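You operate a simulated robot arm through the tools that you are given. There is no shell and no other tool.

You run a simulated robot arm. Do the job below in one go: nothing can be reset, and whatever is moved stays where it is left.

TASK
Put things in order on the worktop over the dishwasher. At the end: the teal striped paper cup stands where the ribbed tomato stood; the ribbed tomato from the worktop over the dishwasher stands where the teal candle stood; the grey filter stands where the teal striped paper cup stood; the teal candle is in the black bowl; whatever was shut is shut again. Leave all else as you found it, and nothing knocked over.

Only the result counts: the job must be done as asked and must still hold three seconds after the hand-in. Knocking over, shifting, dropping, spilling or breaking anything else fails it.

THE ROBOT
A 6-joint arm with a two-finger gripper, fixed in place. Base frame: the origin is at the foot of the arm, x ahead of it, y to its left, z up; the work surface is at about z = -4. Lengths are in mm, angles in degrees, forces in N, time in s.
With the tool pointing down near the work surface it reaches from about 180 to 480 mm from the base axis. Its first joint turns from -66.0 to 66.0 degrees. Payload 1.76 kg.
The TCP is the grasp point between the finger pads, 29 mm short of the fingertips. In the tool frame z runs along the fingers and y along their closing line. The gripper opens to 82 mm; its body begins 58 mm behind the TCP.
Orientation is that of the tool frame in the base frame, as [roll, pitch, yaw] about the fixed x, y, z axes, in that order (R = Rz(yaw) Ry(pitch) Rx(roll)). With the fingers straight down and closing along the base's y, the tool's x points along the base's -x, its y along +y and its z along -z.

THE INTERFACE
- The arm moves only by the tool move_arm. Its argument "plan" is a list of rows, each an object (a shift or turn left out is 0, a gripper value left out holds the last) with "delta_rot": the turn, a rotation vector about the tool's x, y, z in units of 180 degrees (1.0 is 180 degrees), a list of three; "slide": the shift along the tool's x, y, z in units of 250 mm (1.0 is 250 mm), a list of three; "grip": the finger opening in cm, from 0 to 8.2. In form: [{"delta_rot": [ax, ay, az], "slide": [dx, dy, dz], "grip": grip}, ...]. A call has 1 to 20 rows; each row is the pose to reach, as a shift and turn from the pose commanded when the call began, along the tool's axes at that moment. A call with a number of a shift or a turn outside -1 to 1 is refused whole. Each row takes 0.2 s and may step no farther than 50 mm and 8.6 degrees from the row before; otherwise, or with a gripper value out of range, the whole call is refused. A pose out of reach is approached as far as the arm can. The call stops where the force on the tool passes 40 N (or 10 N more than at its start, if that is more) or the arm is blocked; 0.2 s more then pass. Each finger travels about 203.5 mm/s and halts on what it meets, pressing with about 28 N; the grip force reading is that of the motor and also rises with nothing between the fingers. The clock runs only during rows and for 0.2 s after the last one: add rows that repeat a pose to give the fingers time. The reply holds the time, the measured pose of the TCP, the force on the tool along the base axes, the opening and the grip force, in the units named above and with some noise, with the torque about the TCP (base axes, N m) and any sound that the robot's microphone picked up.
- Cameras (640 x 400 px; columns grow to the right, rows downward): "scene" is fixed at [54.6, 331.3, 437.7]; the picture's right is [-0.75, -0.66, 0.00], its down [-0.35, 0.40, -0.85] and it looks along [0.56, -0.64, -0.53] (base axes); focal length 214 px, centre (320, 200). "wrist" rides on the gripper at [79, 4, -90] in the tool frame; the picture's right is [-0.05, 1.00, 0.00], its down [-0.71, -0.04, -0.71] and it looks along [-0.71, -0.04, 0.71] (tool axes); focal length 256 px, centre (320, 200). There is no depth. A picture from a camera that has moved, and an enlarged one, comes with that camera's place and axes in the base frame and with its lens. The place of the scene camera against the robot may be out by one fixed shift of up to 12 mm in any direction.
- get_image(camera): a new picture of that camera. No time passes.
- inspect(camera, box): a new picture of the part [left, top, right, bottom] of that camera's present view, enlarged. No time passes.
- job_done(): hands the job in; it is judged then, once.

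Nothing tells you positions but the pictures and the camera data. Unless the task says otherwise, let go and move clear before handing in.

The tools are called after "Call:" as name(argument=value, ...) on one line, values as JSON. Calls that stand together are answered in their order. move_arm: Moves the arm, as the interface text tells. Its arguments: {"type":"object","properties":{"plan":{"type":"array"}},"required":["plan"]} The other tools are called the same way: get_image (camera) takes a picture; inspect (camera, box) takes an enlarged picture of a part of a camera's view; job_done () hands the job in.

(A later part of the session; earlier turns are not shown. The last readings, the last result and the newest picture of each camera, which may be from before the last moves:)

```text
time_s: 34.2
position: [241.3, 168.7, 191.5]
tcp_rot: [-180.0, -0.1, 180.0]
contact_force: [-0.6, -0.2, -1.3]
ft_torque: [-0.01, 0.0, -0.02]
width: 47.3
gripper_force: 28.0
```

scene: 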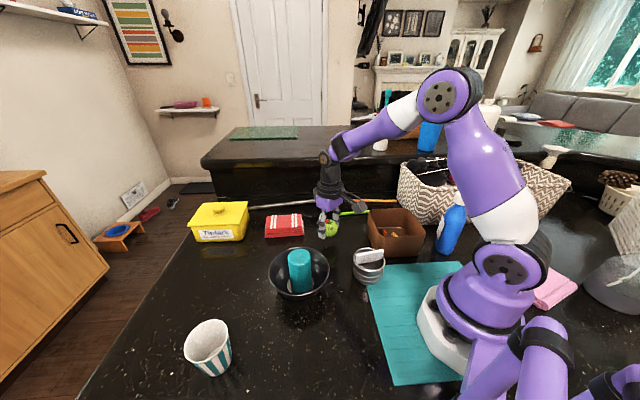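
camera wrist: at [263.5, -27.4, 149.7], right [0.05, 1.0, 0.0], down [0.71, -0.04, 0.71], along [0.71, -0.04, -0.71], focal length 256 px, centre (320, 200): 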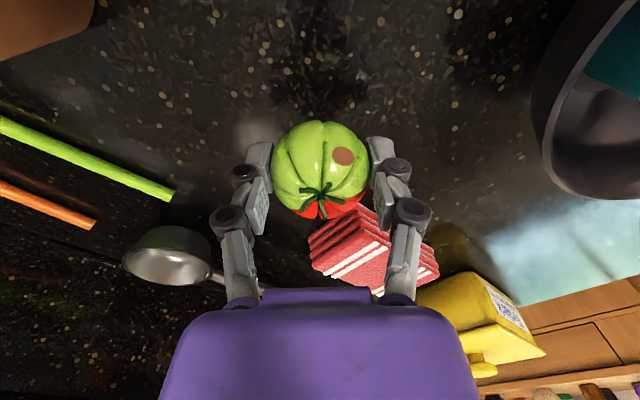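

The tomato is still held. I finish the traverse and come down to a low hover above the spot.

Call:
move_arm(plan=[{"slide": [0.03, 0.06, 0], "grip": 4.4}, {"slide": [0.07, 0.14, 0]}, {"slide": [0.11, 0.22, 0.02]}, {"slide": [0.14, 0.29, 0.08]}, {"slide": [0.159, 0.325, 0.17]}, {"slide": [0.159, 0.325, 0.28]}, {"slide": [0.159, 0.325, 0.38]}, {"slide": [0.159, 0.325, 0.46]}, {"slide": [0.159, 0.325, 0.51]}, {"slide": [0.159, 0.325, 0.526]}, {"slide": [0.159, 0.325, 0.526]}])

Call:
get_image(camera="wrist")

Call:
get_image(camera="scene")

```text
time_s: 36.6
position: [202.0, 248.3, 59.5]
tcp_rot: [180.0, 0.0, -179.8]
contact_force: [-0.9, -0.4, -0.2]
ft_torque: [0.0, 0.0, 0.0]
width: 46.9
gripper_force: 28.4
```

```text
taken
camera wrist: at [122.9, 253.2, 148.7], right [0.05, 1.0, 0.0], down [0.71, -0.04, 0.71], along [0.71, -0.04, -0.71], focal length 256 px, centre (320, 200)
```

wrist: 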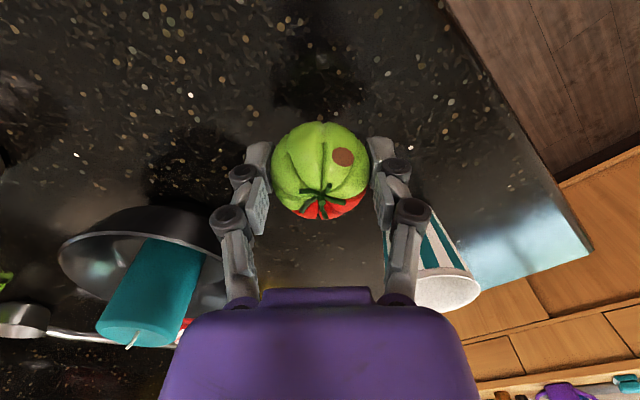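

```text
taken
```

scene: 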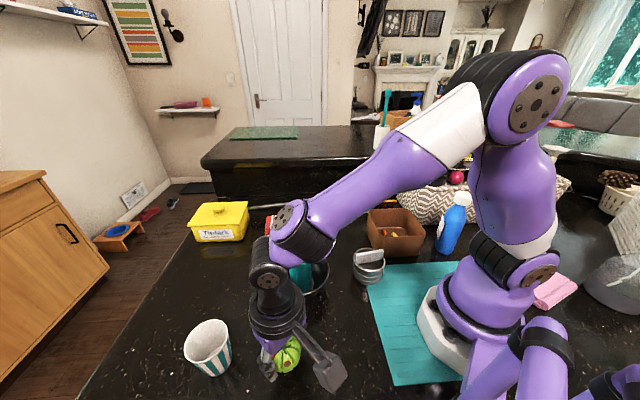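

The tomato hangs over the candle's old place. I lower it gently to the surface.

Call:
move_arm(plan=[{"slide": [0, 0.004, 0.03], "grip": 4.4}, {"slide": [0, 0.004, 0.07]}, {"slide": [0, 0.004, 0.096]}, {"slide": [0, 0.004, 0.108]}, {"slide": [0, 0.004, 0.112]}, {"slide": [0, 0.004, 0.116]}, {"slide": [0, 0.004, 0.116]}])

```text
time_s: 38.2
position: [201.1, 251.9, 30.8]
tcp_rot: [-179.9, 0.0, 180.0]
contact_force: [0.2, -0.3, -0.8]
ft_torque: [0.0, -0.02, -0.01]
width: 47.3
gripper_force: 28.2
```

Not touching yet; a little lower.

Call:
move_arm(plan=[{"slide": [0, 0, 0.004], "grip": 4.4}, {"slide": [0, 0, 0.006]}, {"slide": [0, 0, 0.006]}])

```text
time_s: 39.0
position: [202.2, 251.2, 29.4]
tcp_rot: [179.9, -0.1, -180.0]
contact_force: [-1.6, -4.2, 14.8]
ft_torque: [-0.15, 0.05, 0.01]
width: 47.2
gripper_force: 28.0
```

The tomato touches the surface now. I ease up a hair, open gently and rise straight up.

Call:
move_arm(plan=[{"slide": [0, 0, -0.003], "grip": 4.4}, {"slide": [0, 0, -0.003], "grip": 4.9}, {"slide": [0, 0, -0.003], "grip": 5.4}, {"slide": [0, 0, -0.003], "grip": 6.5}, {"slide": [0, 0, -0.003], "grip": 8.0}, {"slide": [0, 0, -0.003], "grip": 8.0}, {"slide": [0, 0, -0.04], "grip": 8.0}, {"slide": [0, 0, -0.12], "grip": 8.2}, {"slide": [0, 0, -0.24], "grip": 8.2}, {"slide": [0, 0, -0.38], "grip": 8.2}, {"slide": [0, 0, -0.52], "grip": 8.2}, {"slide": [0, 0, -0.62], "grip": 8.2}, {"slide": [0, 0, -0.66], "grip": 8.2}, {"slide": [0, 0, -0.66], "grip": 8.2}])

Call:
get_image(camera="wrist")

Call:
get_image(camera="scene")

```text
time_s: 42.0
position: [202.0, 249.2, 194.8]
tcp_rot: [180.0, 0.0, 180.0]
contact_force: [-0.2, -0.8, -0.3]
ft_torque: [0.01, 0.03, 0.02]
width: 82.3
gripper_force: 0.1
```

```text
taken
camera wrist: at [122.6, 253.9, 284.0], right [0.05, 1.0, 0.0], down [0.71, -0.04, 0.71], along [0.71, -0.04, -0.71], focal length 256 px, centre (320, 200)
```

wrist: 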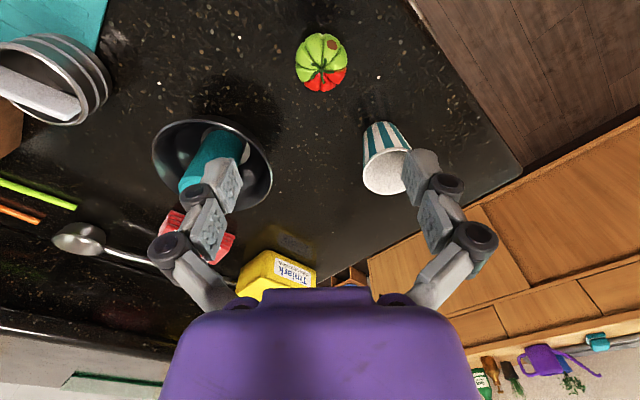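

```text
taken
```

scene: 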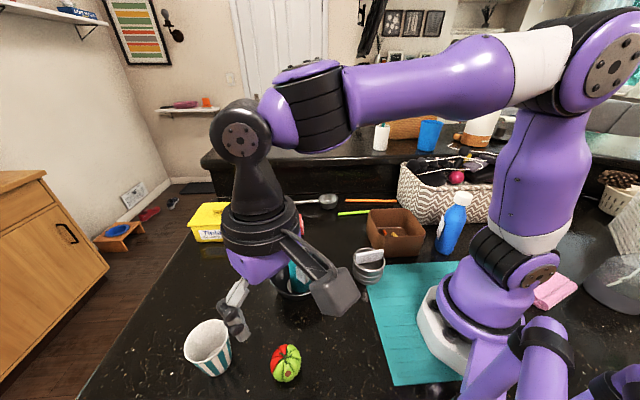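

The tomato stands on the candle's old place. Now I hover above the paper cup, near (297, 322).

Call:
move_arm(plan=[{"slide": [-0.03, 0.022, 0], "grip": 8.2}, {"slide": [-0.09, 0.068, 0]}, {"slide": [-0.16, 0.122, 0]}, {"slide": [-0.23, 0.176, 0]}, {"slide": [-0.3, 0.23, 0]}, {"slide": [-0.35, 0.27, 0]}, {"slide": [-0.38, 0.292, 0]}, {"slide": [-0.38, 0.292, 0]}])

Call:
get_image(camera="wrist")

Call:
inspect(camera="wrist", box=[250, 0, 410, 130])

Call:
inspect(camera="scene", box=[160, 300, 320, 400])

```text
time_s: 43.8
position: [299.4, 323.3, 193.9]
tcp_rot: [-180.0, 0.0, -180.0]
contact_force: [0.3, 0.5, -0.8]
ft_torque: [0.0, 0.01, -0.01]
width: 82.1
gripper_force: 0.0
```

```text
taken
camera wrist: at [219.3, 327.6, 282.5], right [0.05, 1.0, 0.0], down [0.71, -0.04, 0.71], along [0.71, -0.04, -0.71], focal length 256 px, centre (320, 200)
```

wrist: 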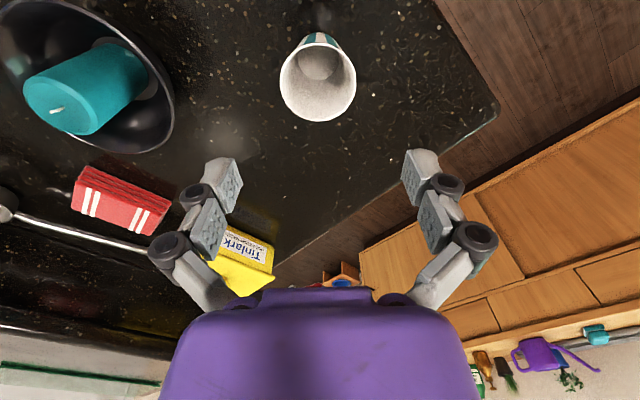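

```text
3.08 times, centred on (330, 65) of wrist
camera zoom: at [219.3, 327.6, 282.5], right [0.05, 1.0, 0.0], down [0.71, -0.04, 0.71], along [0.71, -0.04, -0.71], focal length 788 px, centre (289, 615)
```

zoom: 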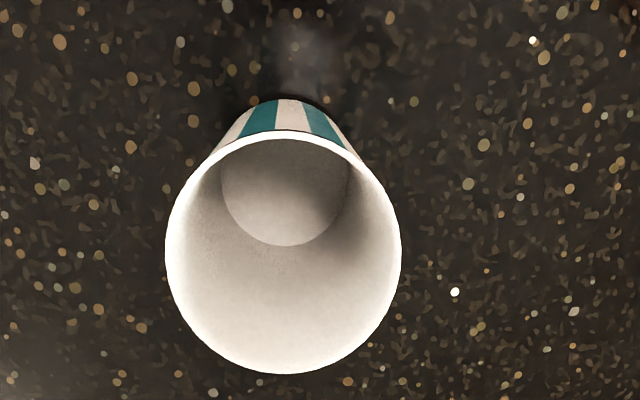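

```text
4.00 times, centred on (240, 350) of scene
camera zoom: at [54.6, 331.3, 437.7], right [-0.75, -0.66, 0.0], down [-0.35, 0.4, -0.85], along [0.56, -0.64, -0.53], focal length 858 px, centre (640, -400)
```

zoom: 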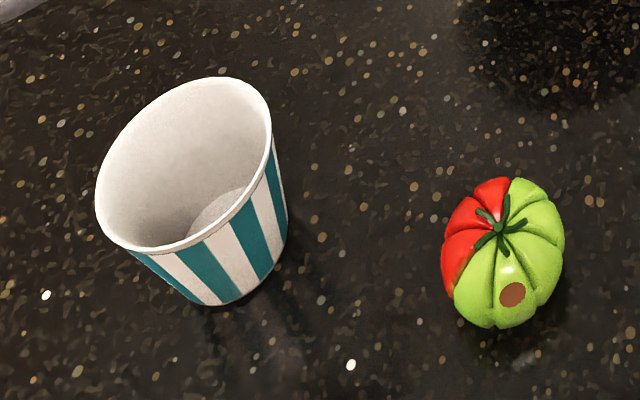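

The cup is empty, its rim about 62.5 mm wide at z 70, centred near (301.2, 321.6). I go down so the fingertip pads flank the rim.

Call:
move_arm(plan=[{"slide": [-0.0072, -0.0068, 0.05], "grip": 8.2}, {"slide": [-0.0072, -0.0068, 0.14]}, {"slide": [-0.0072, -0.0068, 0.24]}, {"slide": [-0.0072, -0.0068, 0.34]}, {"slide": [-0.0072, -0.0068, 0.41]}, {"slide": [-0.0072, -0.0068, 0.444]}, {"slide": [-0.0072, -0.0068, 0.456]}, {"slide": [-0.0072, -0.0068, 0.456]}])

Call:
inspect(camera="wrist", box=[160, 40, 480, 260])

Call:
inspect(camera="scene", box=[150, 280, 320, 400])

```text
time_s: 45.6
position: [299.6, 322.9, 79.8]
tcp_rot: [180.0, 0.0, 180.0]
contact_force: [1.2, 0.4, 0.3]
ft_torque: [0.02, -0.01, 0.0]
width: 82.0
gripper_force: 0.1
```

```text
1.82 times, centred on (320, 150) of wrist
camera zoom: at [220.1, 326.3, 169.7], right [0.05, 1.0, 0.0], down [0.71, -0.04, 0.71], along [0.71, -0.04, -0.71], focal length 465 px, centre (320, 291)
```

zoom: 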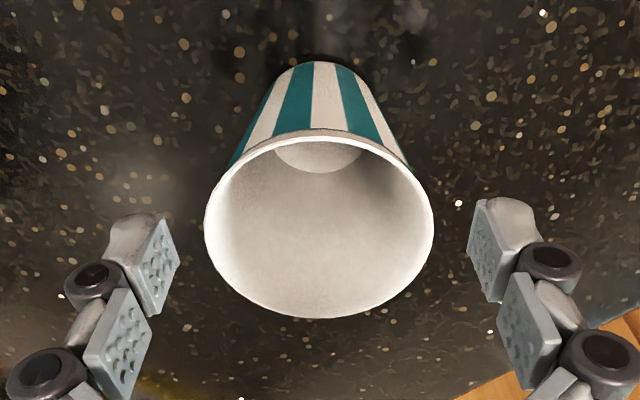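

```text
3.33 times, centred on (235, 340) of scene
camera zoom: at [54.6, 331.3, 437.7], right [-0.75, -0.66, 0.0], down [-0.35, 0.4, -0.85], along [0.56, -0.64, -0.53], focal length 715 px, centre (603, -267)
```

zoom: 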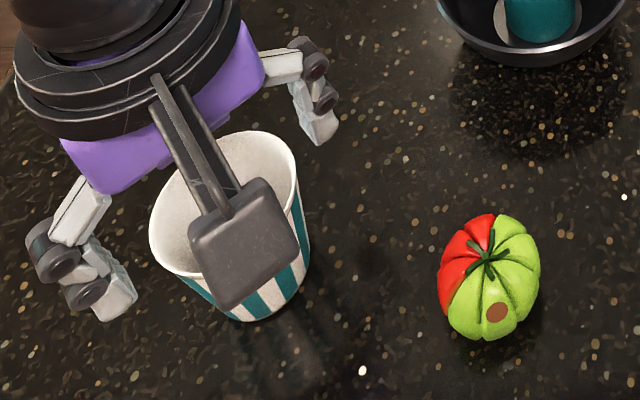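

The rim sits centred between the fingertip pads. I close gently, stopping near the rim's own width, and read the force.

Call:
move_arm(plan=[{"grip": 7.4}, {"grip": 6.8}, {"grip": 6.5}, {"grip": 6.35}, {"grip": 6.35}])

```text
time_s: 46.8
position: [299.9, 321.8, 81.2]
tcp_rot: [180.0, 0.0, -179.9]
contact_force: [0.1, 0.9, -0.8]
ft_torque: [-0.02, 0.03, -0.05]
width: 63.8
gripper_force: 0.1
```

Not touching yet at 63.8 mm. I close in finer steps.

Call:
move_arm(plan=[{"grip": 6.3}, {"grip": 6.25}, {"grip": 6.2}, {"grip": 6.2}])

```text
time_s: 47.8
position: [299.4, 322.2, 79.7]
tcp_rot: [-180.0, -0.1, 180.0]
contact_force: [-0.4, 0.4, 0.7]
ft_torque: [0.02, -0.03, 0.02]
width: 62.3
gripper_force: 0.1
```

Call:
move_arm(plan=[{"grip": 6.15}, {"grip": 6.1}, {"grip": 6.1}])

Call:
inspect(camera="wrist", box=[160, 40, 480, 260])

```text
time_s: 48.6
position: [301.1, 322.2, 79.3]
tcp_rot: [-180.0, 0.0, -179.9]
contact_force: [-0.3, 0.4, 0.2]
ft_torque: [0.03, -0.02, -0.02]
width: 61.0
gripper_force: 0.1
```

```text
1.82 times, centred on (320, 150) of wrist
camera zoom: at [220.1, 326.3, 169.9], right [0.05, 1.0, 0.0], down [0.71, -0.04, 0.71], along [0.71, -0.04, -0.71], focal length 465 px, centre (320, 291)
```

zoom: 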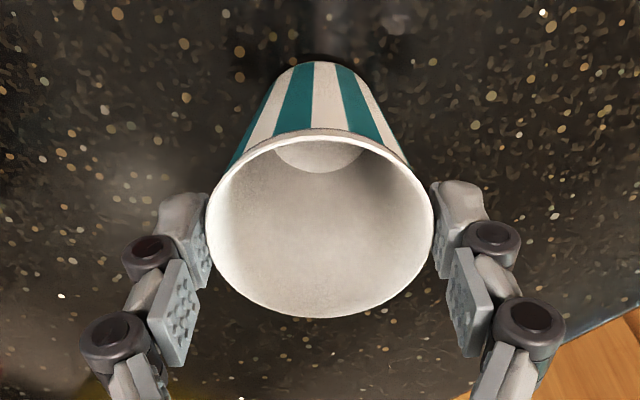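

The tips are just at the rim. I continue in half-millimetre steps until force shows.

Call:
move_arm(plan=[{"grip": 6.05}, {"grip": 6.0}, {"grip": 6.0}])

```text
time_s: 49.4
position: [299.5, 321.9, 81.4]
tcp_rot: [-179.9, 0.0, -180.0]
contact_force: [0.0, -0.9, 0.6]
ft_torque: [-0.02, -0.01, -0.02]
width: 60.5
gripper_force: 0.0
```

Call:
move_arm(plan=[{"grip": 5.97}, {"grip": 5.94}, {"grip": 5.94}])

```text
time_s: 50.2
position: [300.2, 321.7, 80.6]
tcp_rot: [179.9, 0.0, 180.0]
contact_force: [0.5, -0.3, -0.5]
ft_torque: [0.01, -0.02, 0.03]
width: 60.2
gripper_force: 0.7
```

Contact has started at about 60.2 mm (0.7 N). I squeeze slightly more.

Call:
move_arm(plan=[{"grip": 5.9}, {"grip": 5.86}, {"grip": 5.86}])

```text
time_s: 51.0
position: [299.0, 322.8, 81.3]
tcp_rot: [179.9, 0.0, -180.0]
contact_force: [0.0, -0.1, 1.6]
ft_torque: [-0.02, -0.01, 0.01]
width: 59.0
gripper_force: 12.4
```

The grip now reads about 12 N. I check that the cup still looks round, then lift slowly.

Call:
inspect(camera="wrist", box=[160, 40, 480, 260])

Call:
move_arm(plan=[{"slide": [0, 0, -0.004], "grip": 5.86}, {"slide": [0, 0, -0.01]}, {"slide": [0, 0, -0.02]}, {"slide": [0, 0, -0.035]}, {"slide": [0, 0, -0.05]}, {"slide": [0, 0, -0.06]}, {"slide": [0, 0, -0.06]}])

Call:
inspect(camera="wrist", box=[160, 40, 480, 260])

Call:
inspect(camera="scene", box=[150, 280, 320, 400])

```text
1.82 times, centred on (320, 150) of wrist
camera zoom: at [220.1, 326.3, 169.9], right [0.05, 1.0, 0.0], down [0.71, -0.04, 0.71], along [0.71, -0.04, -0.71], focal length 465 px, centre (320, 291)
```

zoom: 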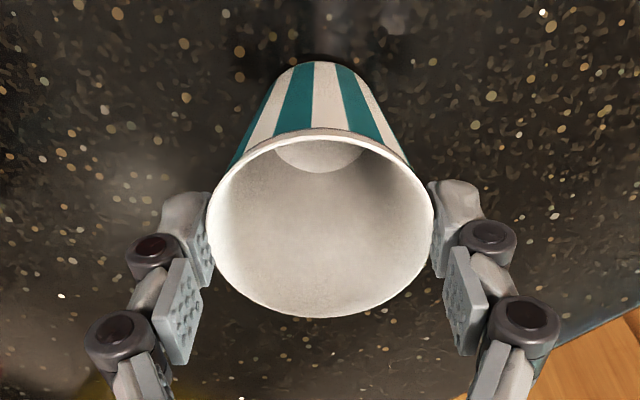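

```text
time_s: 52.6
position: [298.8, 321.9, 95.9]
tcp_rot: [180.0, -0.1, -180.0]
contact_force: [-0.2, 0.2, 0.1]
ft_torque: [0.02, 0.02, 0.01]
width: 59.5
gripper_force: 12.6
```

```text
1.82 times, centred on (320, 150) of wrist
camera zoom: at [219.8, 326.4, 184.9], right [0.05, 1.0, 0.0], down [0.71, -0.04, 0.71], along [0.71, -0.04, -0.71], focal length 465 px, centre (320, 291)
```

zoom: 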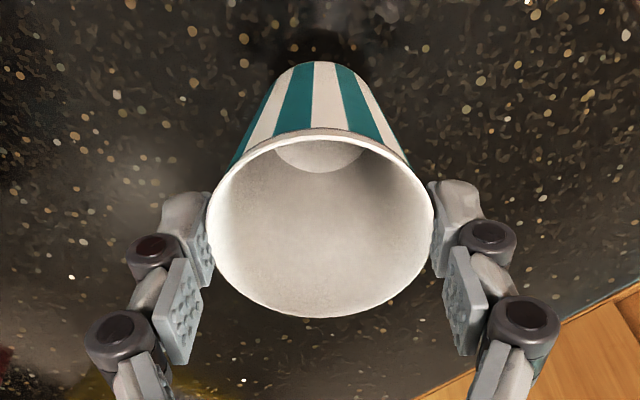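

```text
3.33 times, centred on (235, 340) of scene
camera zoom: at [54.6, 331.3, 437.7], right [-0.75, -0.66, 0.0], down [-0.35, 0.4, -0.85], along [0.56, -0.64, -0.53], focal length 715 px, centre (603, -267)
```

zoom: 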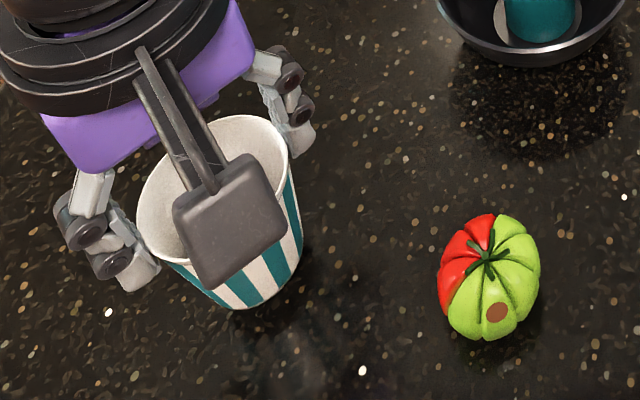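

The cup hangs steady in a light grip. I lift it well above the candle's height and carry it toward the tomato's old place, first half.

Call:
move_arm(plan=[{"slide": [0, 0, -0.05], "grip": 5.86}, {"slide": [0, 0, -0.13]}, {"slide": [0, 0, -0.22]}, {"slide": [0, 0, -0.31]}, {"slide": [0, 0, -0.4]}, {"slide": [0, 0, -0.46]}, {"slide": [-0.004, -0.03, -0.484]}, {"slide": [-0.011, -0.09, -0.484]}, {"slide": [-0.02, -0.17, -0.484]}, {"slide": [-0.03, -0.25, -0.484]}, {"slide": [-0.04, -0.33, -0.484]}, {"slide": [-0.049, -0.41, -0.484]}, {"slide": [-0.059, -0.49, -0.484]}, {"slide": [-0.068, -0.57, -0.484]}, {"slide": [-0.077, -0.64, -0.484]}, {"slide": [-0.083, -0.69, -0.484]}, {"slide": [-0.086, -0.72, -0.484]}, {"slide": [-0.086, -0.72, -0.484]}])

Call:
get_image(camera="wrist")

```text
time_s: 56.4
position: [321.1, 141.6, 216.3]
tcp_rot: [-179.9, -0.1, 179.9]
contact_force: [-0.6, -0.1, -0.9]
ft_torque: [-0.03, -0.01, 0.01]
width: 59.7
gripper_force: 1.0
```

```text
taken
camera wrist: at [242.3, 146.0, 305.8], right [0.05, 1.0, 0.0], down [0.71, -0.04, 0.71], along [0.71, -0.04, -0.71], focal length 256 px, centre (320, 200)
```

wrist: 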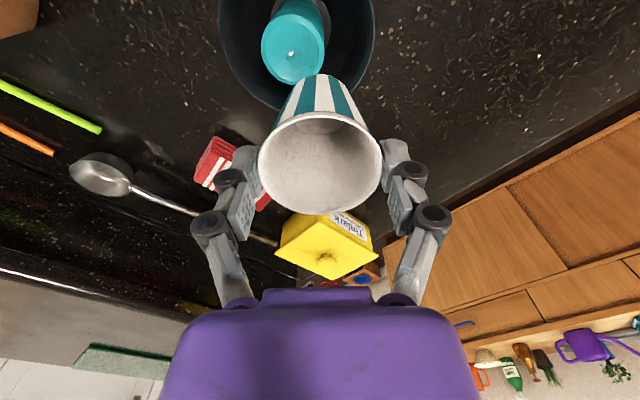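

The cup is still held but the grip force has dropped to 1 N, so I tighten slightly before going on.

Call:
move_arm(plan=[{"grip": 5.82}, {"grip": 5.78}, {"grip": 5.78}])

Call:
inspect(camera="wrist", box=[160, 40, 480, 260])

```text
time_s: 57.2
position: [322.0, 141.8, 217.9]
tcp_rot: [-179.9, 0.0, -180.0]
contact_force: [0.3, 0.0, 0.4]
ft_torque: [-0.02, 0.01, 0.0]
width: 58.7
gripper_force: 1.2
```

```text
1.82 times, centred on (320, 150) of wrist
camera zoom: at [242.3, 146.2, 305.8], right [0.05, 1.0, 0.0], down [0.71, -0.04, 0.71], along [0.71, -0.04, -0.71], focal length 465 px, centre (320, 291)
```

zoom: 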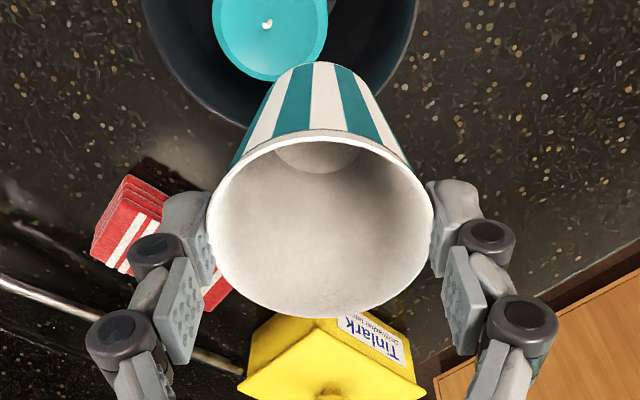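

Call:
move_arm(plan=[{"grip": 5.74}, {"grip": 5.7}, {"grip": 5.7}])

```text
time_s: 58.0
position: [322.3, 142.3, 216.9]
tcp_rot: [180.0, 0.0, -180.0]
contact_force: [-0.2, -0.7, -0.2]
ft_torque: [0.03, -0.01, -0.02]
width: 58.4
gripper_force: 1.3
```

The cup stays put in the grip at 58.4 mm. I carry it the rest of the way to above the tomato's old place (342.3, -32) and start lowering.

Call:
move_arm(plan=[{"slide": [-0.004, -0.03, 0], "grip": 5.7}, {"slide": [-0.011, -0.09, 0]}, {"slide": [-0.02, -0.17, 0]}, {"slide": [-0.029, -0.25, 0]}, {"slide": [-0.038, -0.33, 0]}, {"slide": [-0.048, -0.41, 0]}, {"slide": [-0.057, -0.49, 0]}, {"slide": [-0.066, -0.57, 0]}, {"slide": [-0.074, -0.64, 0]}, {"slide": [-0.079, -0.68, 0.02]}, {"slide": [-0.081, -0.696, 0.07]}, {"slide": [-0.081, -0.696, 0.14]}, {"slide": [-0.081, -0.696, 0.22]}, {"slide": [-0.081, -0.696, 0.3]}, {"slide": [-0.081, -0.696, 0.38]}, {"slide": [-0.081, -0.696, 0.44]}, {"slide": [-0.081, -0.696, 0.468]}, {"slide": [-0.081, -0.696, 0.468]}])

Call:
get_image(camera="wrist")

Call:
inspect(camera="scene", box=[260, 150, 400, 270])

```text
time_s: 61.8
position: [340.4, -32.4, 96.5]
tcp_rot: [-179.9, 0.0, -180.0]
contact_force: [0.0, 0.0, 0.2]
ft_torque: [-0.02, 0.03, 0.01]
width: 58.3
gripper_force: 12.8
```

```text
taken
camera wrist: at [261.6, -28.4, 187.5], right [0.05, 1.0, 0.0], down [0.71, -0.04, 0.71], along [0.71, -0.04, -0.71], focal length 256 px, centre (320, 200)
```

wrist: 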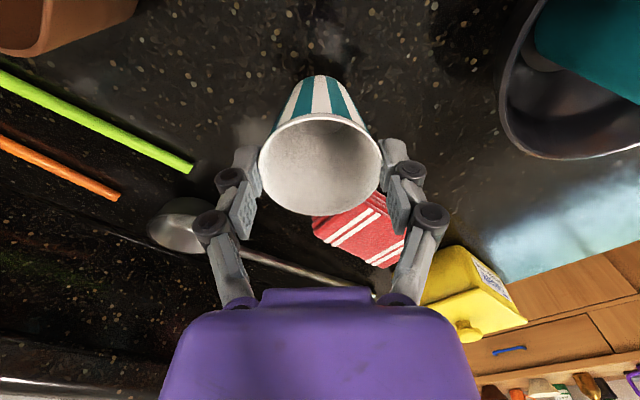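

```text
3.33 times, centred on (330, 210) of scene
camera zoom: at [54.6, 331.3, 437.7], right [-0.75, -0.66, 0.0], down [-0.35, 0.4, -0.85], along [0.56, -0.64, -0.53], focal length 715 px, centre (287, 167)
```

zoom: 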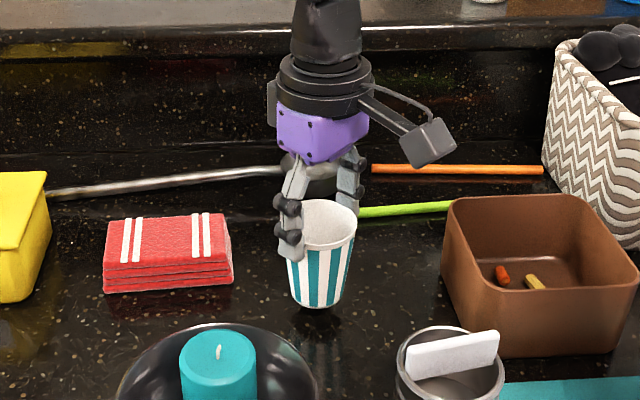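

The cup is directly above the tomato's old spot, about 17 mm up. I lower it until it just touches.

Call:
move_arm(plan=[{"slide": [0, 0, 0.02], "grip": 5.7}, {"slide": [0, 0, 0.04]}, {"slide": [0, 0, 0.055]}, {"slide": [0, 0, 0.062]}, {"slide": [0, 0, 0.066]}, {"slide": [0, 0, 0.066]}])

```text
time_s: 63.2
position: [340.5, -32.5, 82.6]
tcp_rot: [-179.9, 0.0, 179.9]
contact_force: [0.3, -0.7, 0.6]
ft_torque: [-0.01, 0.01, 0.04]
width: 57.6
gripper_force: 27.8
```

Call:
move_arm(plan=[{"slide": [0, 0, 0.003], "grip": 5.7}, {"slide": [0, 0, 0.005]}, {"slide": [0, 0, 0.005]}])

Call:
inspect(camera="wrist", box=[160, 40, 480, 260])

```text
time_s: 64.0
position: [340.3, -31.5, 80.9]
tcp_rot: [179.9, 0.0, -180.0]
contact_force: [0.6, 0.2, -0.6]
ft_torque: [-0.01, -0.04, 0.01]
width: 58.3
gripper_force: 12.8
```

```text
1.82 times, centred on (320, 150) of wrist
camera zoom: at [261.8, -27.8, 169.9], right [0.05, 1.0, 0.0], down [0.71, -0.04, 0.71], along [0.71, -0.04, -0.71], focal length 465 px, centre (320, 291)
```

zoom: 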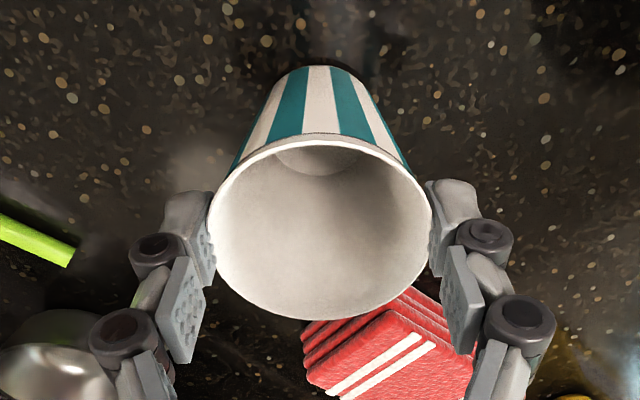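

The cup's rim has shifted up slightly in the hand, so its base is on the surface. I release gently and rise.

Call:
move_arm(plan=[{"grip": 5.85}, {"grip": 6.0}, {"grip": 6.2}, {"grip": 6.6}, {"grip": 7.4}, {"grip": 8.2}, {"grip": 8.2}])

Call:
inspect(camera="wrist", box=[160, 40, 480, 260])

Call:
inspect(camera="scene", box=[260, 150, 400, 270])

```text
time_s: 65.6
position: [342.0, -32.3, 80.7]
tcp_rot: [180.0, -0.1, 180.0]
contact_force: [0.5, 0.5, 0.5]
ft_torque: [0.0, -0.02, -0.05]
width: 81.9
gripper_force: 0.0
```

```text
1.82 times, centred on (320, 150) of wrist
camera zoom: at [261.8, -27.7, 170.0], right [0.05, 1.0, 0.0], down [0.71, -0.04, 0.71], along [0.71, -0.04, -0.71], focal length 465 px, centre (320, 291)
```

zoom: 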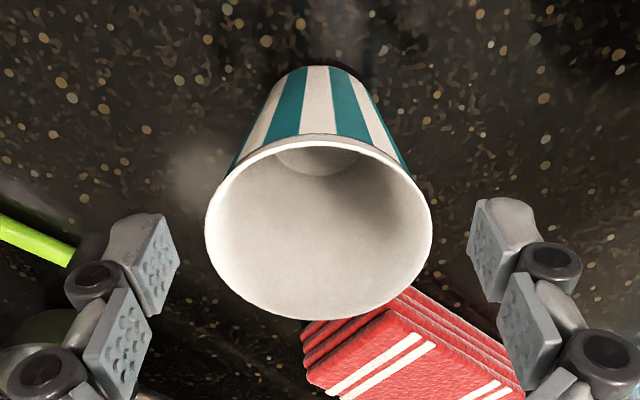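

```text
3.33 times, centred on (330, 210) of scene
camera zoom: at [54.6, 331.3, 437.7], right [-0.75, -0.66, 0.0], down [-0.35, 0.4, -0.85], along [0.56, -0.64, -0.53], focal length 715 px, centre (287, 167)
```

zoom: 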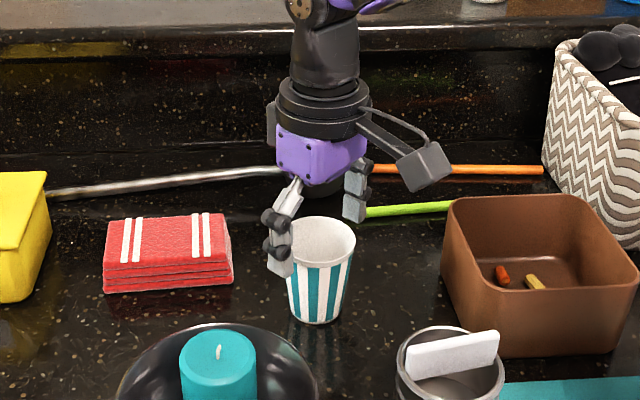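

The cup stands upright on the tomato's old place. Now I rise clear and swing over the filter (about (202, -10)), turning the hand so the fingers will close across its white bar.

Call:
move_arm(plan=[{"slide": [0, 0, -0.06], "grip": 8.2}, {"slide": [0, 0, -0.18]}, {"slide": [0, 0, -0.3]}, {"slide": [0, 0, -0.4]}, {"slide": [0, 0, -0.436]}, {"slide": [0.04, 0.0063, -0.436], "delta_rot": [0, 0, 0.0474]}, {"slide": [0.08, 0.0126, -0.436], "delta_rot": [0, 0, 0.0948]}, {"slide": [0.12, 0.0189, -0.436], "delta_rot": [0, 0, 0.1422]}, {"slide": [0.16, 0.0252, -0.436], "delta_rot": [0, 0, 0.1896]}, {"slide": [0.2, 0.0315, -0.436], "delta_rot": [0, 0, 0.237]}, {"slide": [0.24, 0.0378, -0.436], "delta_rot": [0, 0, 0.2844]}, {"slide": [0.28, 0.0441, -0.436], "delta_rot": [0, 0, 0.3318]}, {"slide": [0.32, 0.0504, -0.436], "delta_rot": [0, 0, 0.3792]}, {"slide": [0.36, 0.0567, -0.436], "delta_rot": [0, 0, 0.4266]}, {"slide": [0.4, 0.063, -0.436], "delta_rot": [0, 0, 0.474]}, {"slide": [0.44, 0.0693, -0.436], "delta_rot": [0, 0, 0.5214]}, {"slide": [0.48, 0.0756, -0.436], "delta_rot": [0, 0, 0.5688]}, {"slide": [0.52, 0.0819, -0.436], "delta_rot": [0, 0, 0.6162]}, {"slide": [0.56, 0.088, -0.436], "delta_rot": [0, 0, 0.6633]}, {"slide": [0.56, 0.088, -0.436], "delta_rot": [0, 0, 0.6633]}])

Call:
get_image(camera="wrist")

Call:
get_image(camera="scene")

```text
time_s: 69.8
position: [200.8, -9.5, 191.9]
tcp_rot: [-179.9, 0.0, 60.5]
contact_force: [0.2, 0.7, -0.7]
ft_torque: [0.01, 0.0, -0.02]
width: 81.8
gripper_force: 0.0
```

```text
taken
camera wrist: at [243.5, 57.4, 280.4], right [0.84, -0.54, 0.0], down [-0.38, -0.6, 0.71], along [-0.38, -0.6, -0.71], focal length 256 px, centre (320, 200)
```

wrist: 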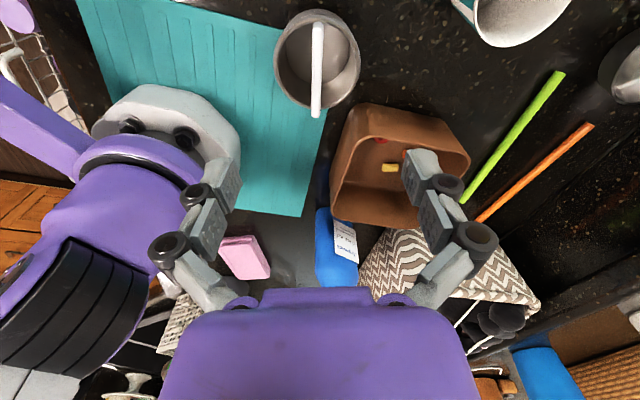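

```text
taken
```

scene: 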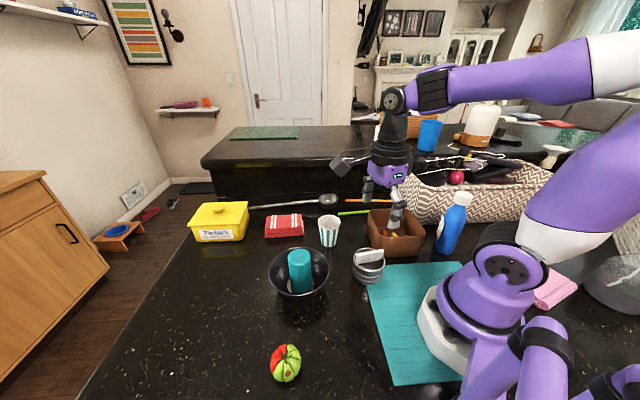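

The bar now runs straight up and down in the wrist view, so the fingers will close across it. I zoom in to measure the filter and the bar.

Call:
inspect(camera="wrist", box=[260, 0, 380, 130])

```text
3.08 times, centred on (320, 65) of wrist
camera zoom: at [243.5, 57.4, 280.4], right [0.84, -0.54, 0.0], down [-0.38, -0.6, 0.71], along [-0.38, -0.6, -0.71], focal length 788 px, centre (320, 615)
```

zoom: 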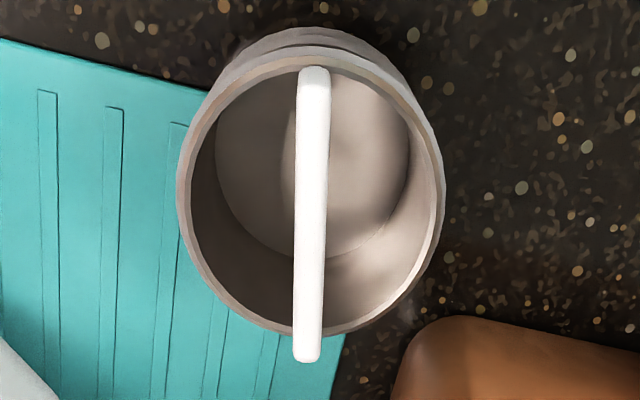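

The filter is about 76 mm wide (rim near z 38) with a 9 mm thick bar on top reaching z 52, centred near (198.8, -7.9); the bar is a handle I can grip. I fine-tune the angle by 5 degrees, narrow the fingers and come down to just above the bar for a check.

Call:
move_arm(plan=[{"slide": [0.001, -0.0106, 0.02], "delta_rot": [0, 0, 0.0267], "grip": 5.0}, {"slide": [0.001, -0.0106, 0.09], "delta_rot": [0, 0, 0.0267], "grip": 3.0}, {"slide": [0.001, -0.0106, 0.18], "delta_rot": [0, 0, 0.0267], "grip": 3.0}, {"slide": [0.001, -0.0106, 0.27], "delta_rot": [0, 0, 0.0267], "grip": 3.0}, {"slide": [0.001, -0.0106, 0.34], "delta_rot": [0, 0, 0.0267], "grip": 3.0}, {"slide": [0.001, -0.0106, 0.368], "delta_rot": [0, 0, 0.0267], "grip": 3.0}, {"slide": [0.001, -0.0106, 0.368], "delta_rot": [0, 0, 0.0267], "grip": 3.0}])

Call:
inspect(camera="wrist", box=[200, 20, 440, 220])

Call:
inspect(camera="scene", box=[310, 180, 430, 300])

```text
time_s: 71.4
position: [198.2, -8.3, 98.7]
tcp_rot: [-180.0, 0.0, 55.8]
contact_force: [0.4, 0.5, -0.2]
ft_torque: [0.01, 0.01, 0.04]
width: 29.8
gripper_force: 0.1
```

```text
2.00 times, centred on (320, 120) of wrist
camera zoom: at [247.2, 55.1, 188.0], right [0.8, -0.61, 0.0], down [-0.43, -0.56, 0.71], along [-0.43, -0.56, -0.71], focal length 512 px, centre (320, 360)
```

zoom: 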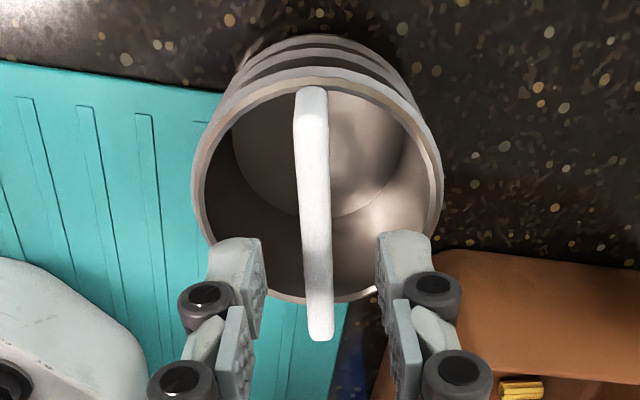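

```text
3.33 times, centred on (370, 240) of scene
camera zoom: at [54.6, 331.3, 437.7], right [-0.75, -0.66, 0.0], down [-0.35, 0.4, -0.85], along [0.56, -0.64, -0.53], focal length 715 px, centre (153, 67)
```

zoom: 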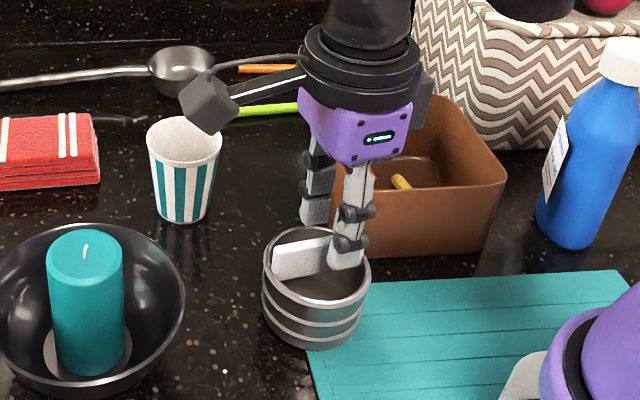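

Triangulating both views, the filter's rim is near z 53, the bar top near z 70, and the centre near (202.3, -2.2); the bar lies right between the fingers. I shift 7 mm along the bar and go down to straddle it.

Call:
move_arm(plan=[{"slide": [0.015, 0, 0], "grip": 3.0}, {"slide": [0.0296, 0, 0.01]}, {"slide": [0.0296, 0, 0.03]}, {"slide": [0.0296, 0, 0.05]}, {"slide": [0.0296, 0, 0.066]}, {"slide": [0.0296, 0, 0.076]}, {"slide": [0.0296, 0, 0.076]}])

Call:
inspect(camera="wrist", box=[200, 20, 440, 220])

Call:
inspect(camera="scene", box=[310, 180, 430, 300])

```text
time_s: 73.0
position: [202.2, -2.6, 78.7]
tcp_rot: [179.9, 0.0, 55.9]
contact_force: [0.0, 0.0, 1.0]
ft_torque: [0.01, 0.01, 0.02]
width: 30.0
gripper_force: 0.1
```

```text
2.00 times, centred on (320, 120) of wrist
camera zoom: at [250.7, 60.4, 168.8], right [0.8, -0.61, 0.0], down [-0.43, -0.56, 0.71], along [-0.43, -0.56, -0.71], focal length 512 px, centre (320, 360)
```

zoom: 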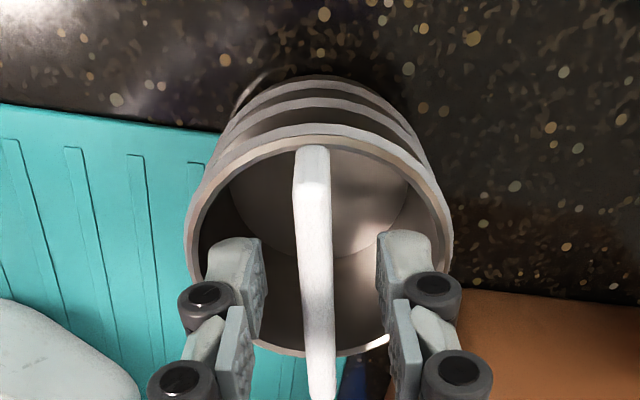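

```text
3.33 times, centred on (370, 240) of scene
camera zoom: at [54.6, 331.3, 437.7], right [-0.75, -0.66, 0.0], down [-0.35, 0.4, -0.85], along [0.56, -0.64, -0.53], focal length 715 px, centre (153, 67)
```

zoom: 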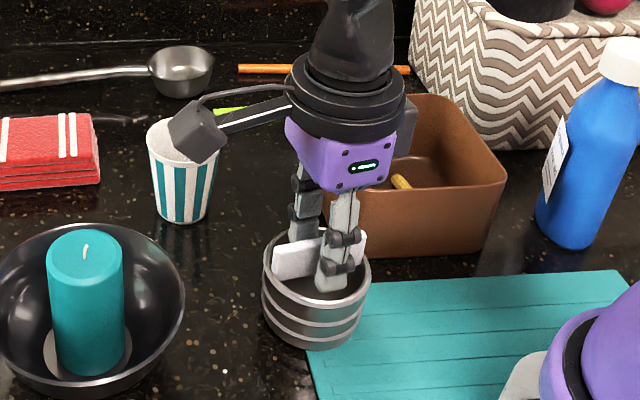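

The fingertips straddle the bar inside the rim with no contact. I close on the bar.

Call:
move_arm(plan=[{"grip": 2.2}, {"grip": 1.5}, {"grip": 1.0}, {"grip": 0.6}, {"grip": 0.3}, {"grip": 0.3}])

Call:
inspect(camera="wrist", box=[200, 20, 440, 220])

```text
time_s: 74.4
position: [202.8, -2.6, 79.5]
tcp_rot: [-180.0, 0.0, 55.9]
contact_force: [-0.1, -0.5, 0.0]
ft_torque: [-0.01, 0.0, 0.03]
width: 7.1
gripper_force: 27.9
```

```text
2.00 times, centred on (320, 120) of wrist
camera zoom: at [250.7, 60.5, 168.8], right [0.8, -0.61, 0.0], down [-0.43, -0.56, 0.71], along [-0.43, -0.56, -0.71], focal length 512 px, centre (320, 360)
```

zoom: 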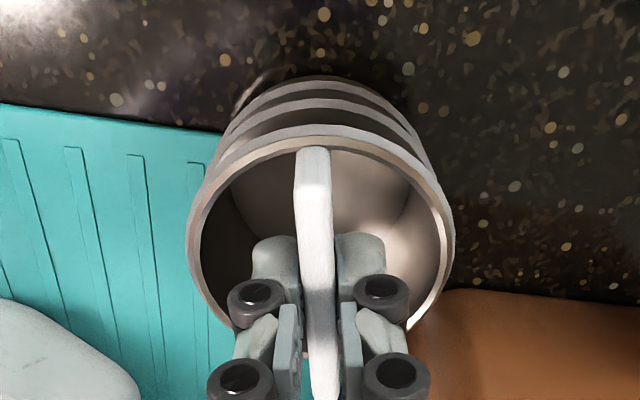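

The bar is gripped at 7.1 mm. I lift a few millimetres slowly and check whether the whole filter follows.

Call:
move_arm(plan=[{"slide": [0, 0, -0.006], "grip": 0.3}, {"slide": [0, 0, -0.014]}, {"slide": [0, 0, -0.024]}, {"slide": [0, 0, -0.036]}, {"slide": [0, 0, -0.036]}])

Call:
inspect(camera="wrist", box=[200, 20, 440, 220])

Call:
inspect(camera="scene", box=[310, 180, 430, 300])

```text
time_s: 75.6
position: [203.3, -2.2, 89.0]
tcp_rot: [-180.0, 0.0, 55.8]
contact_force: [0.3, 0.5, -1.4]
ft_torque: [0.0, -0.01, 0.01]
width: 7.2
gripper_force: 27.9
```

```text
2.00 times, centred on (320, 120) of wrist
camera zoom: at [250.7, 60.5, 177.7], right [0.8, -0.61, 0.0], down [-0.43, -0.56, 0.71], along [-0.43, -0.56, -0.71], focal length 512 px, centre (320, 360)
```

zoom: 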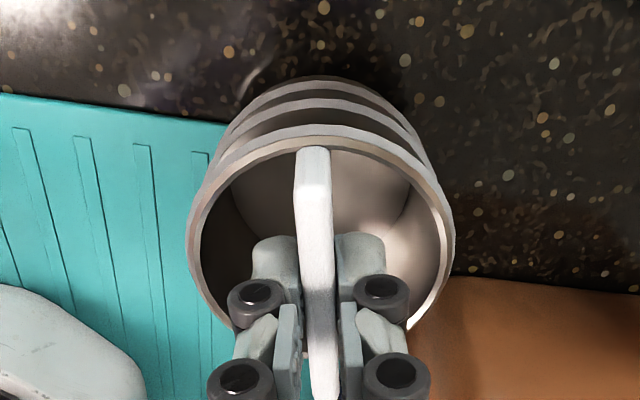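

```text
3.33 times, centred on (370, 240) of scene
camera zoom: at [54.6, 331.3, 437.7], right [-0.75, -0.66, 0.0], down [-0.35, 0.4, -0.85], along [0.56, -0.64, -0.53], focal length 715 px, centre (153, 67)
```

zoom: 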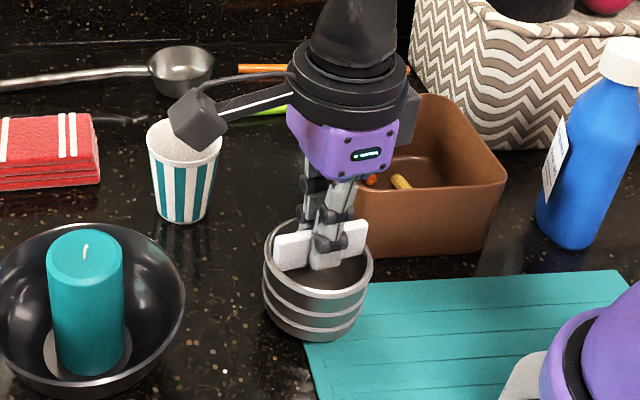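

The whole filter comes up with the bar (about 1.4 N). I lift it high over the candle's height and carry it toward the cup's old place, turning the hand back partway as I go.

Call:
move_arm(plan=[{"slide": [0, 0, -0.05], "grip": 0.3}, {"slide": [0, 0, -0.13]}, {"slide": [0, 0, -0.22]}, {"slide": [0, 0, -0.31]}, {"slide": [0, 0, -0.4]}, {"slide": [0, 0, -0.47]}, {"slide": [0, 0, -0.504]}, {"slide": [0.07, -0.022, -0.504], "delta_rot": [0, 0, -0.0306]}, {"slide": [0.14, -0.044, -0.504], "delta_rot": [0, 0, -0.0612]}, {"slide": [0.21, -0.066, -0.504], "delta_rot": [0, 0, -0.0918]}, {"slide": [0.28, -0.088, -0.504], "delta_rot": [0, 0, -0.1224]}, {"slide": [0.35, -0.11, -0.504], "delta_rot": [0, 0, -0.153]}, {"slide": [0.42, -0.132, -0.504], "delta_rot": [0, 0, -0.1836]}, {"slide": [0.49, -0.154, -0.504], "delta_rot": [0, 0, -0.2142]}, {"slide": [0.56, -0.176, -0.504], "delta_rot": [0, 0, -0.2448]}, {"slide": [0.63, -0.198, -0.504], "delta_rot": [0, 0, -0.2754]}, {"slide": [0.7, -0.22, -0.504], "delta_rot": [0, 0, -0.3056]}, {"slide": [0.7, -0.22, -0.504], "delta_rot": [0, 0, -0.3056]}])

Call:
get_image(camera="wrist")

Call:
get_image(camera="scene")

```text
time_s: 79.4
position: [256.5, 174.7, 214.0]
tcp_rot: [180.0, 0.0, 110.8]
contact_force: [-0.6, -0.1, -0.3]
ft_torque: [0.01, -0.02, 0.0]
width: 6.9
gripper_force: 27.9
```

```text
taken
camera wrist: at [231.3, 249.6, 303.6], right [0.95, 0.31, 0.0], down [0.22, -0.67, 0.71], along [0.22, -0.67, -0.71], focal length 256 px, centre (320, 200)
```

wrist: 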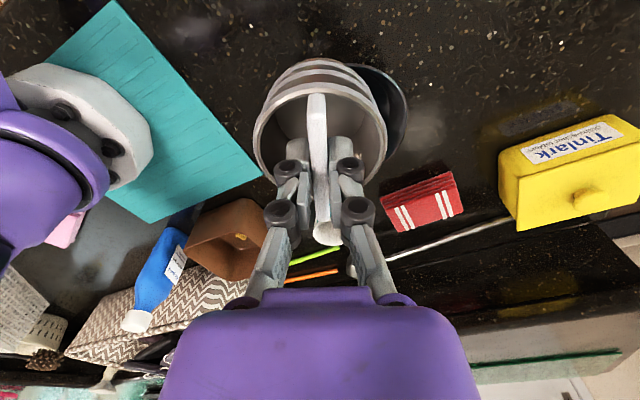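

```text
taken
```

scene: 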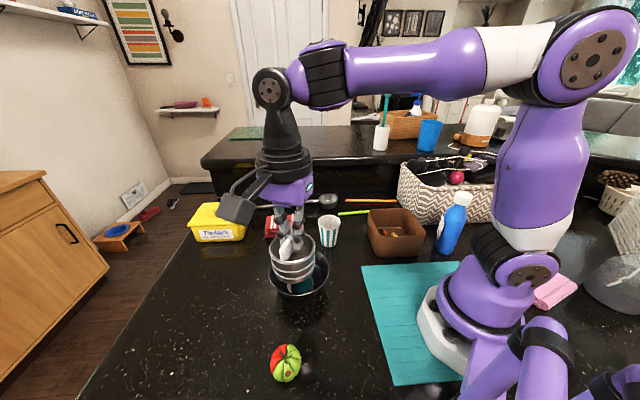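

The filter rides steady. I finish the traverse to above the cup's old place (300.5, 321.7) and lower to just above the surface.

Call:
move_arm(plan=[{"slide": [0.03, 0.023, 0], "grip": 0.3}, {"slide": [0.09, 0.069, 0]}, {"slide": [0.16, 0.123, 0]}, {"slide": [0.23, 0.176, 0]}, {"slide": [0.3, 0.23, 0]}, {"slide": [0.37, 0.283, 0]}, {"slide": [0.43, 0.329, 0]}, {"slide": [0.47, 0.36, 0]}, {"slide": [0.487, 0.373, 0.02]}, {"slide": [0.487, 0.373, 0.08]}, {"slide": [0.487, 0.373, 0.16]}, {"slide": [0.487, 0.373, 0.24]}, {"slide": [0.487, 0.373, 0.32]}, {"slide": [0.487, 0.373, 0.4]}, {"slide": [0.487, 0.373, 0.45]}, {"slide": [0.487, 0.373, 0.476]}, {"slide": [0.487, 0.373, 0.476]}])

Call:
get_image(camera="wrist")

Call:
get_image(camera="scene")

```text
time_s: 83.0
position: [300.0, 319.9, 95.8]
tcp_rot: [180.0, 0.0, 110.8]
contact_force: [0.4, 0.3, -0.2]
ft_torque: [0.01, 0.0, 0.02]
width: 7.2
gripper_force: 28.5
```

```text
taken
camera wrist: at [275.0, 396.0, 185.3], right [0.95, 0.31, 0.0], down [0.22, -0.67, 0.71], along [0.22, -0.67, -0.71], focal length 256 px, centre (320, 200)
```

wrist: 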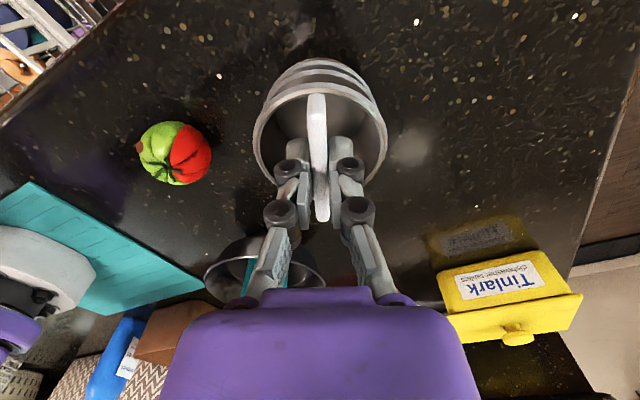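

```text
taken
```

scene: 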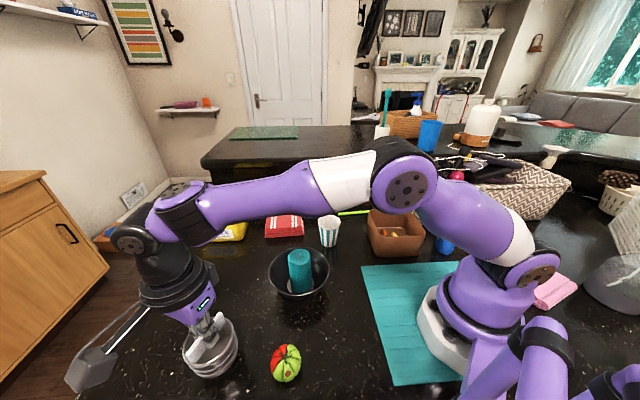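

The filter hovers over the cup's old place. I lower it to near contact in small steps.

Call:
move_arm(plan=[{"slide": [0.0023, 0.005, 0.016], "grip": 0.3}, {"slide": [0.0023, 0.005, 0.032]}, {"slide": [0.0023, 0.005, 0.046]}, {"slide": [0.0023, 0.005, 0.054]}, {"slide": [0.0023, 0.005, 0.06]}, {"slide": [0.0023, 0.005, 0.06]}])

```text
time_s: 84.4
position: [300.7, 321.1, 80.6]
tcp_rot: [179.9, 0.0, 110.8]
contact_force: [-0.5, 0.3, -0.6]
ft_torque: [0.0, 0.02, -0.01]
width: 6.6
gripper_force: 27.9
```

Call:
move_arm(plan=[{"slide": [0, 0, 0.003], "grip": 0.3}, {"slide": [0, 0, 0.006]}, {"slide": [0, 0, 0.006]}])

```text
time_s: 85.2
position: [299.5, 321.7, 78.1]
tcp_rot: [179.9, 0.0, 110.8]
contact_force: [1.2, 0.0, -1.0]
ft_torque: [0.0, 0.01, 0.03]
width: 7.4
gripper_force: 27.8
```

Still hanging free; it goes a bit lower, since it used to stand partly on the mat.

Call:
move_arm(plan=[{"slide": [0, 0, 0.003], "grip": 0.3}, {"slide": [0, 0, 0.005]}, {"slide": [0, 0, 0.005]}])

```text
time_s: 86.0
position: [301.6, 322.0, 78.7]
tcp_rot: [-180.0, 0.1, 110.8]
contact_force: [0.0, -0.3, -0.5]
ft_torque: [0.02, 0.01, 0.05]
width: 7.1
gripper_force: 27.8
```

Call:
move_arm(plan=[{"slide": [0, 0, 0.003], "grip": 0.3}, {"slide": [0, 0, 0.005]}, {"slide": [0, 0, 0.005]}])

Call:
inspect(camera="wrist", box=[200, 20, 440, 220])

Call:
inspect(camera="scene", box=[150, 290, 310, 400])

```text
time_s: 86.8
position: [300.1, 321.0, 77.3]
tcp_rot: [180.0, 0.0, 110.9]
contact_force: [-0.9, -0.1, -0.2]
ft_torque: [0.02, 0.01, -0.01]
width: 7.0
gripper_force: 27.6
```

```text
2.00 times, centred on (320, 120) of wrist
camera zoom: at [275.9, 396.5, 165.7], right [0.95, 0.31, 0.0], down [0.22, -0.67, 0.71], along [0.22, -0.67, -0.71], focal length 512 px, centre (320, 360)
```

zoom: 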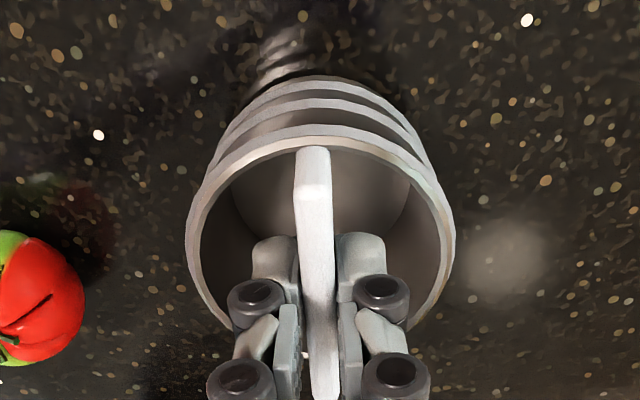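

```text
3.64 times, centred on (230, 345) of scene
camera zoom: at [54.6, 331.3, 437.7], right [-0.75, -0.66, 0.0], down [-0.35, 0.4, -0.85], along [0.56, -0.64, -0.53], focal length 780 px, centre (647, -327)
```

zoom: 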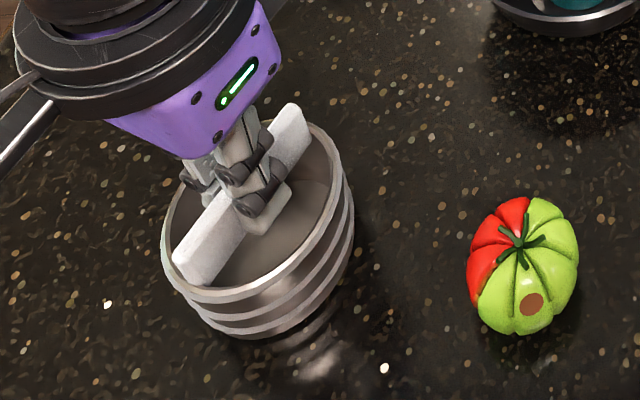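

Still a small gap beneath. I continue down in 1 mm steps.

Call:
move_arm(plan=[{"slide": [0, 0, 0.003], "grip": 0.3}, {"slide": [0, 0, 0.005]}, {"slide": [0, 0, 0.005]}])

```text
time_s: 87.6
position: [300.4, 321.6, 76.1]
tcp_rot: [-180.0, 0.0, 110.8]
contact_force: [0.2, -0.2, -0.8]
ft_torque: [0.01, 0.0, -0.01]
width: 7.1
gripper_force: 28.2
```

Call:
move_arm(plan=[{"slide": [0, 0, 0.003], "grip": 0.3}, {"slide": [0, 0, 0.005]}, {"slide": [0, 0, 0.005]}])

```text
time_s: 88.4
position: [298.9, 321.4, 75.5]
tcp_rot: [180.0, -0.1, 110.7]
contact_force: [0.7, -2.3, 6.4]
ft_torque: [-0.29, -0.09, -0.05]
width: 7.1
gripper_force: 28.2
```

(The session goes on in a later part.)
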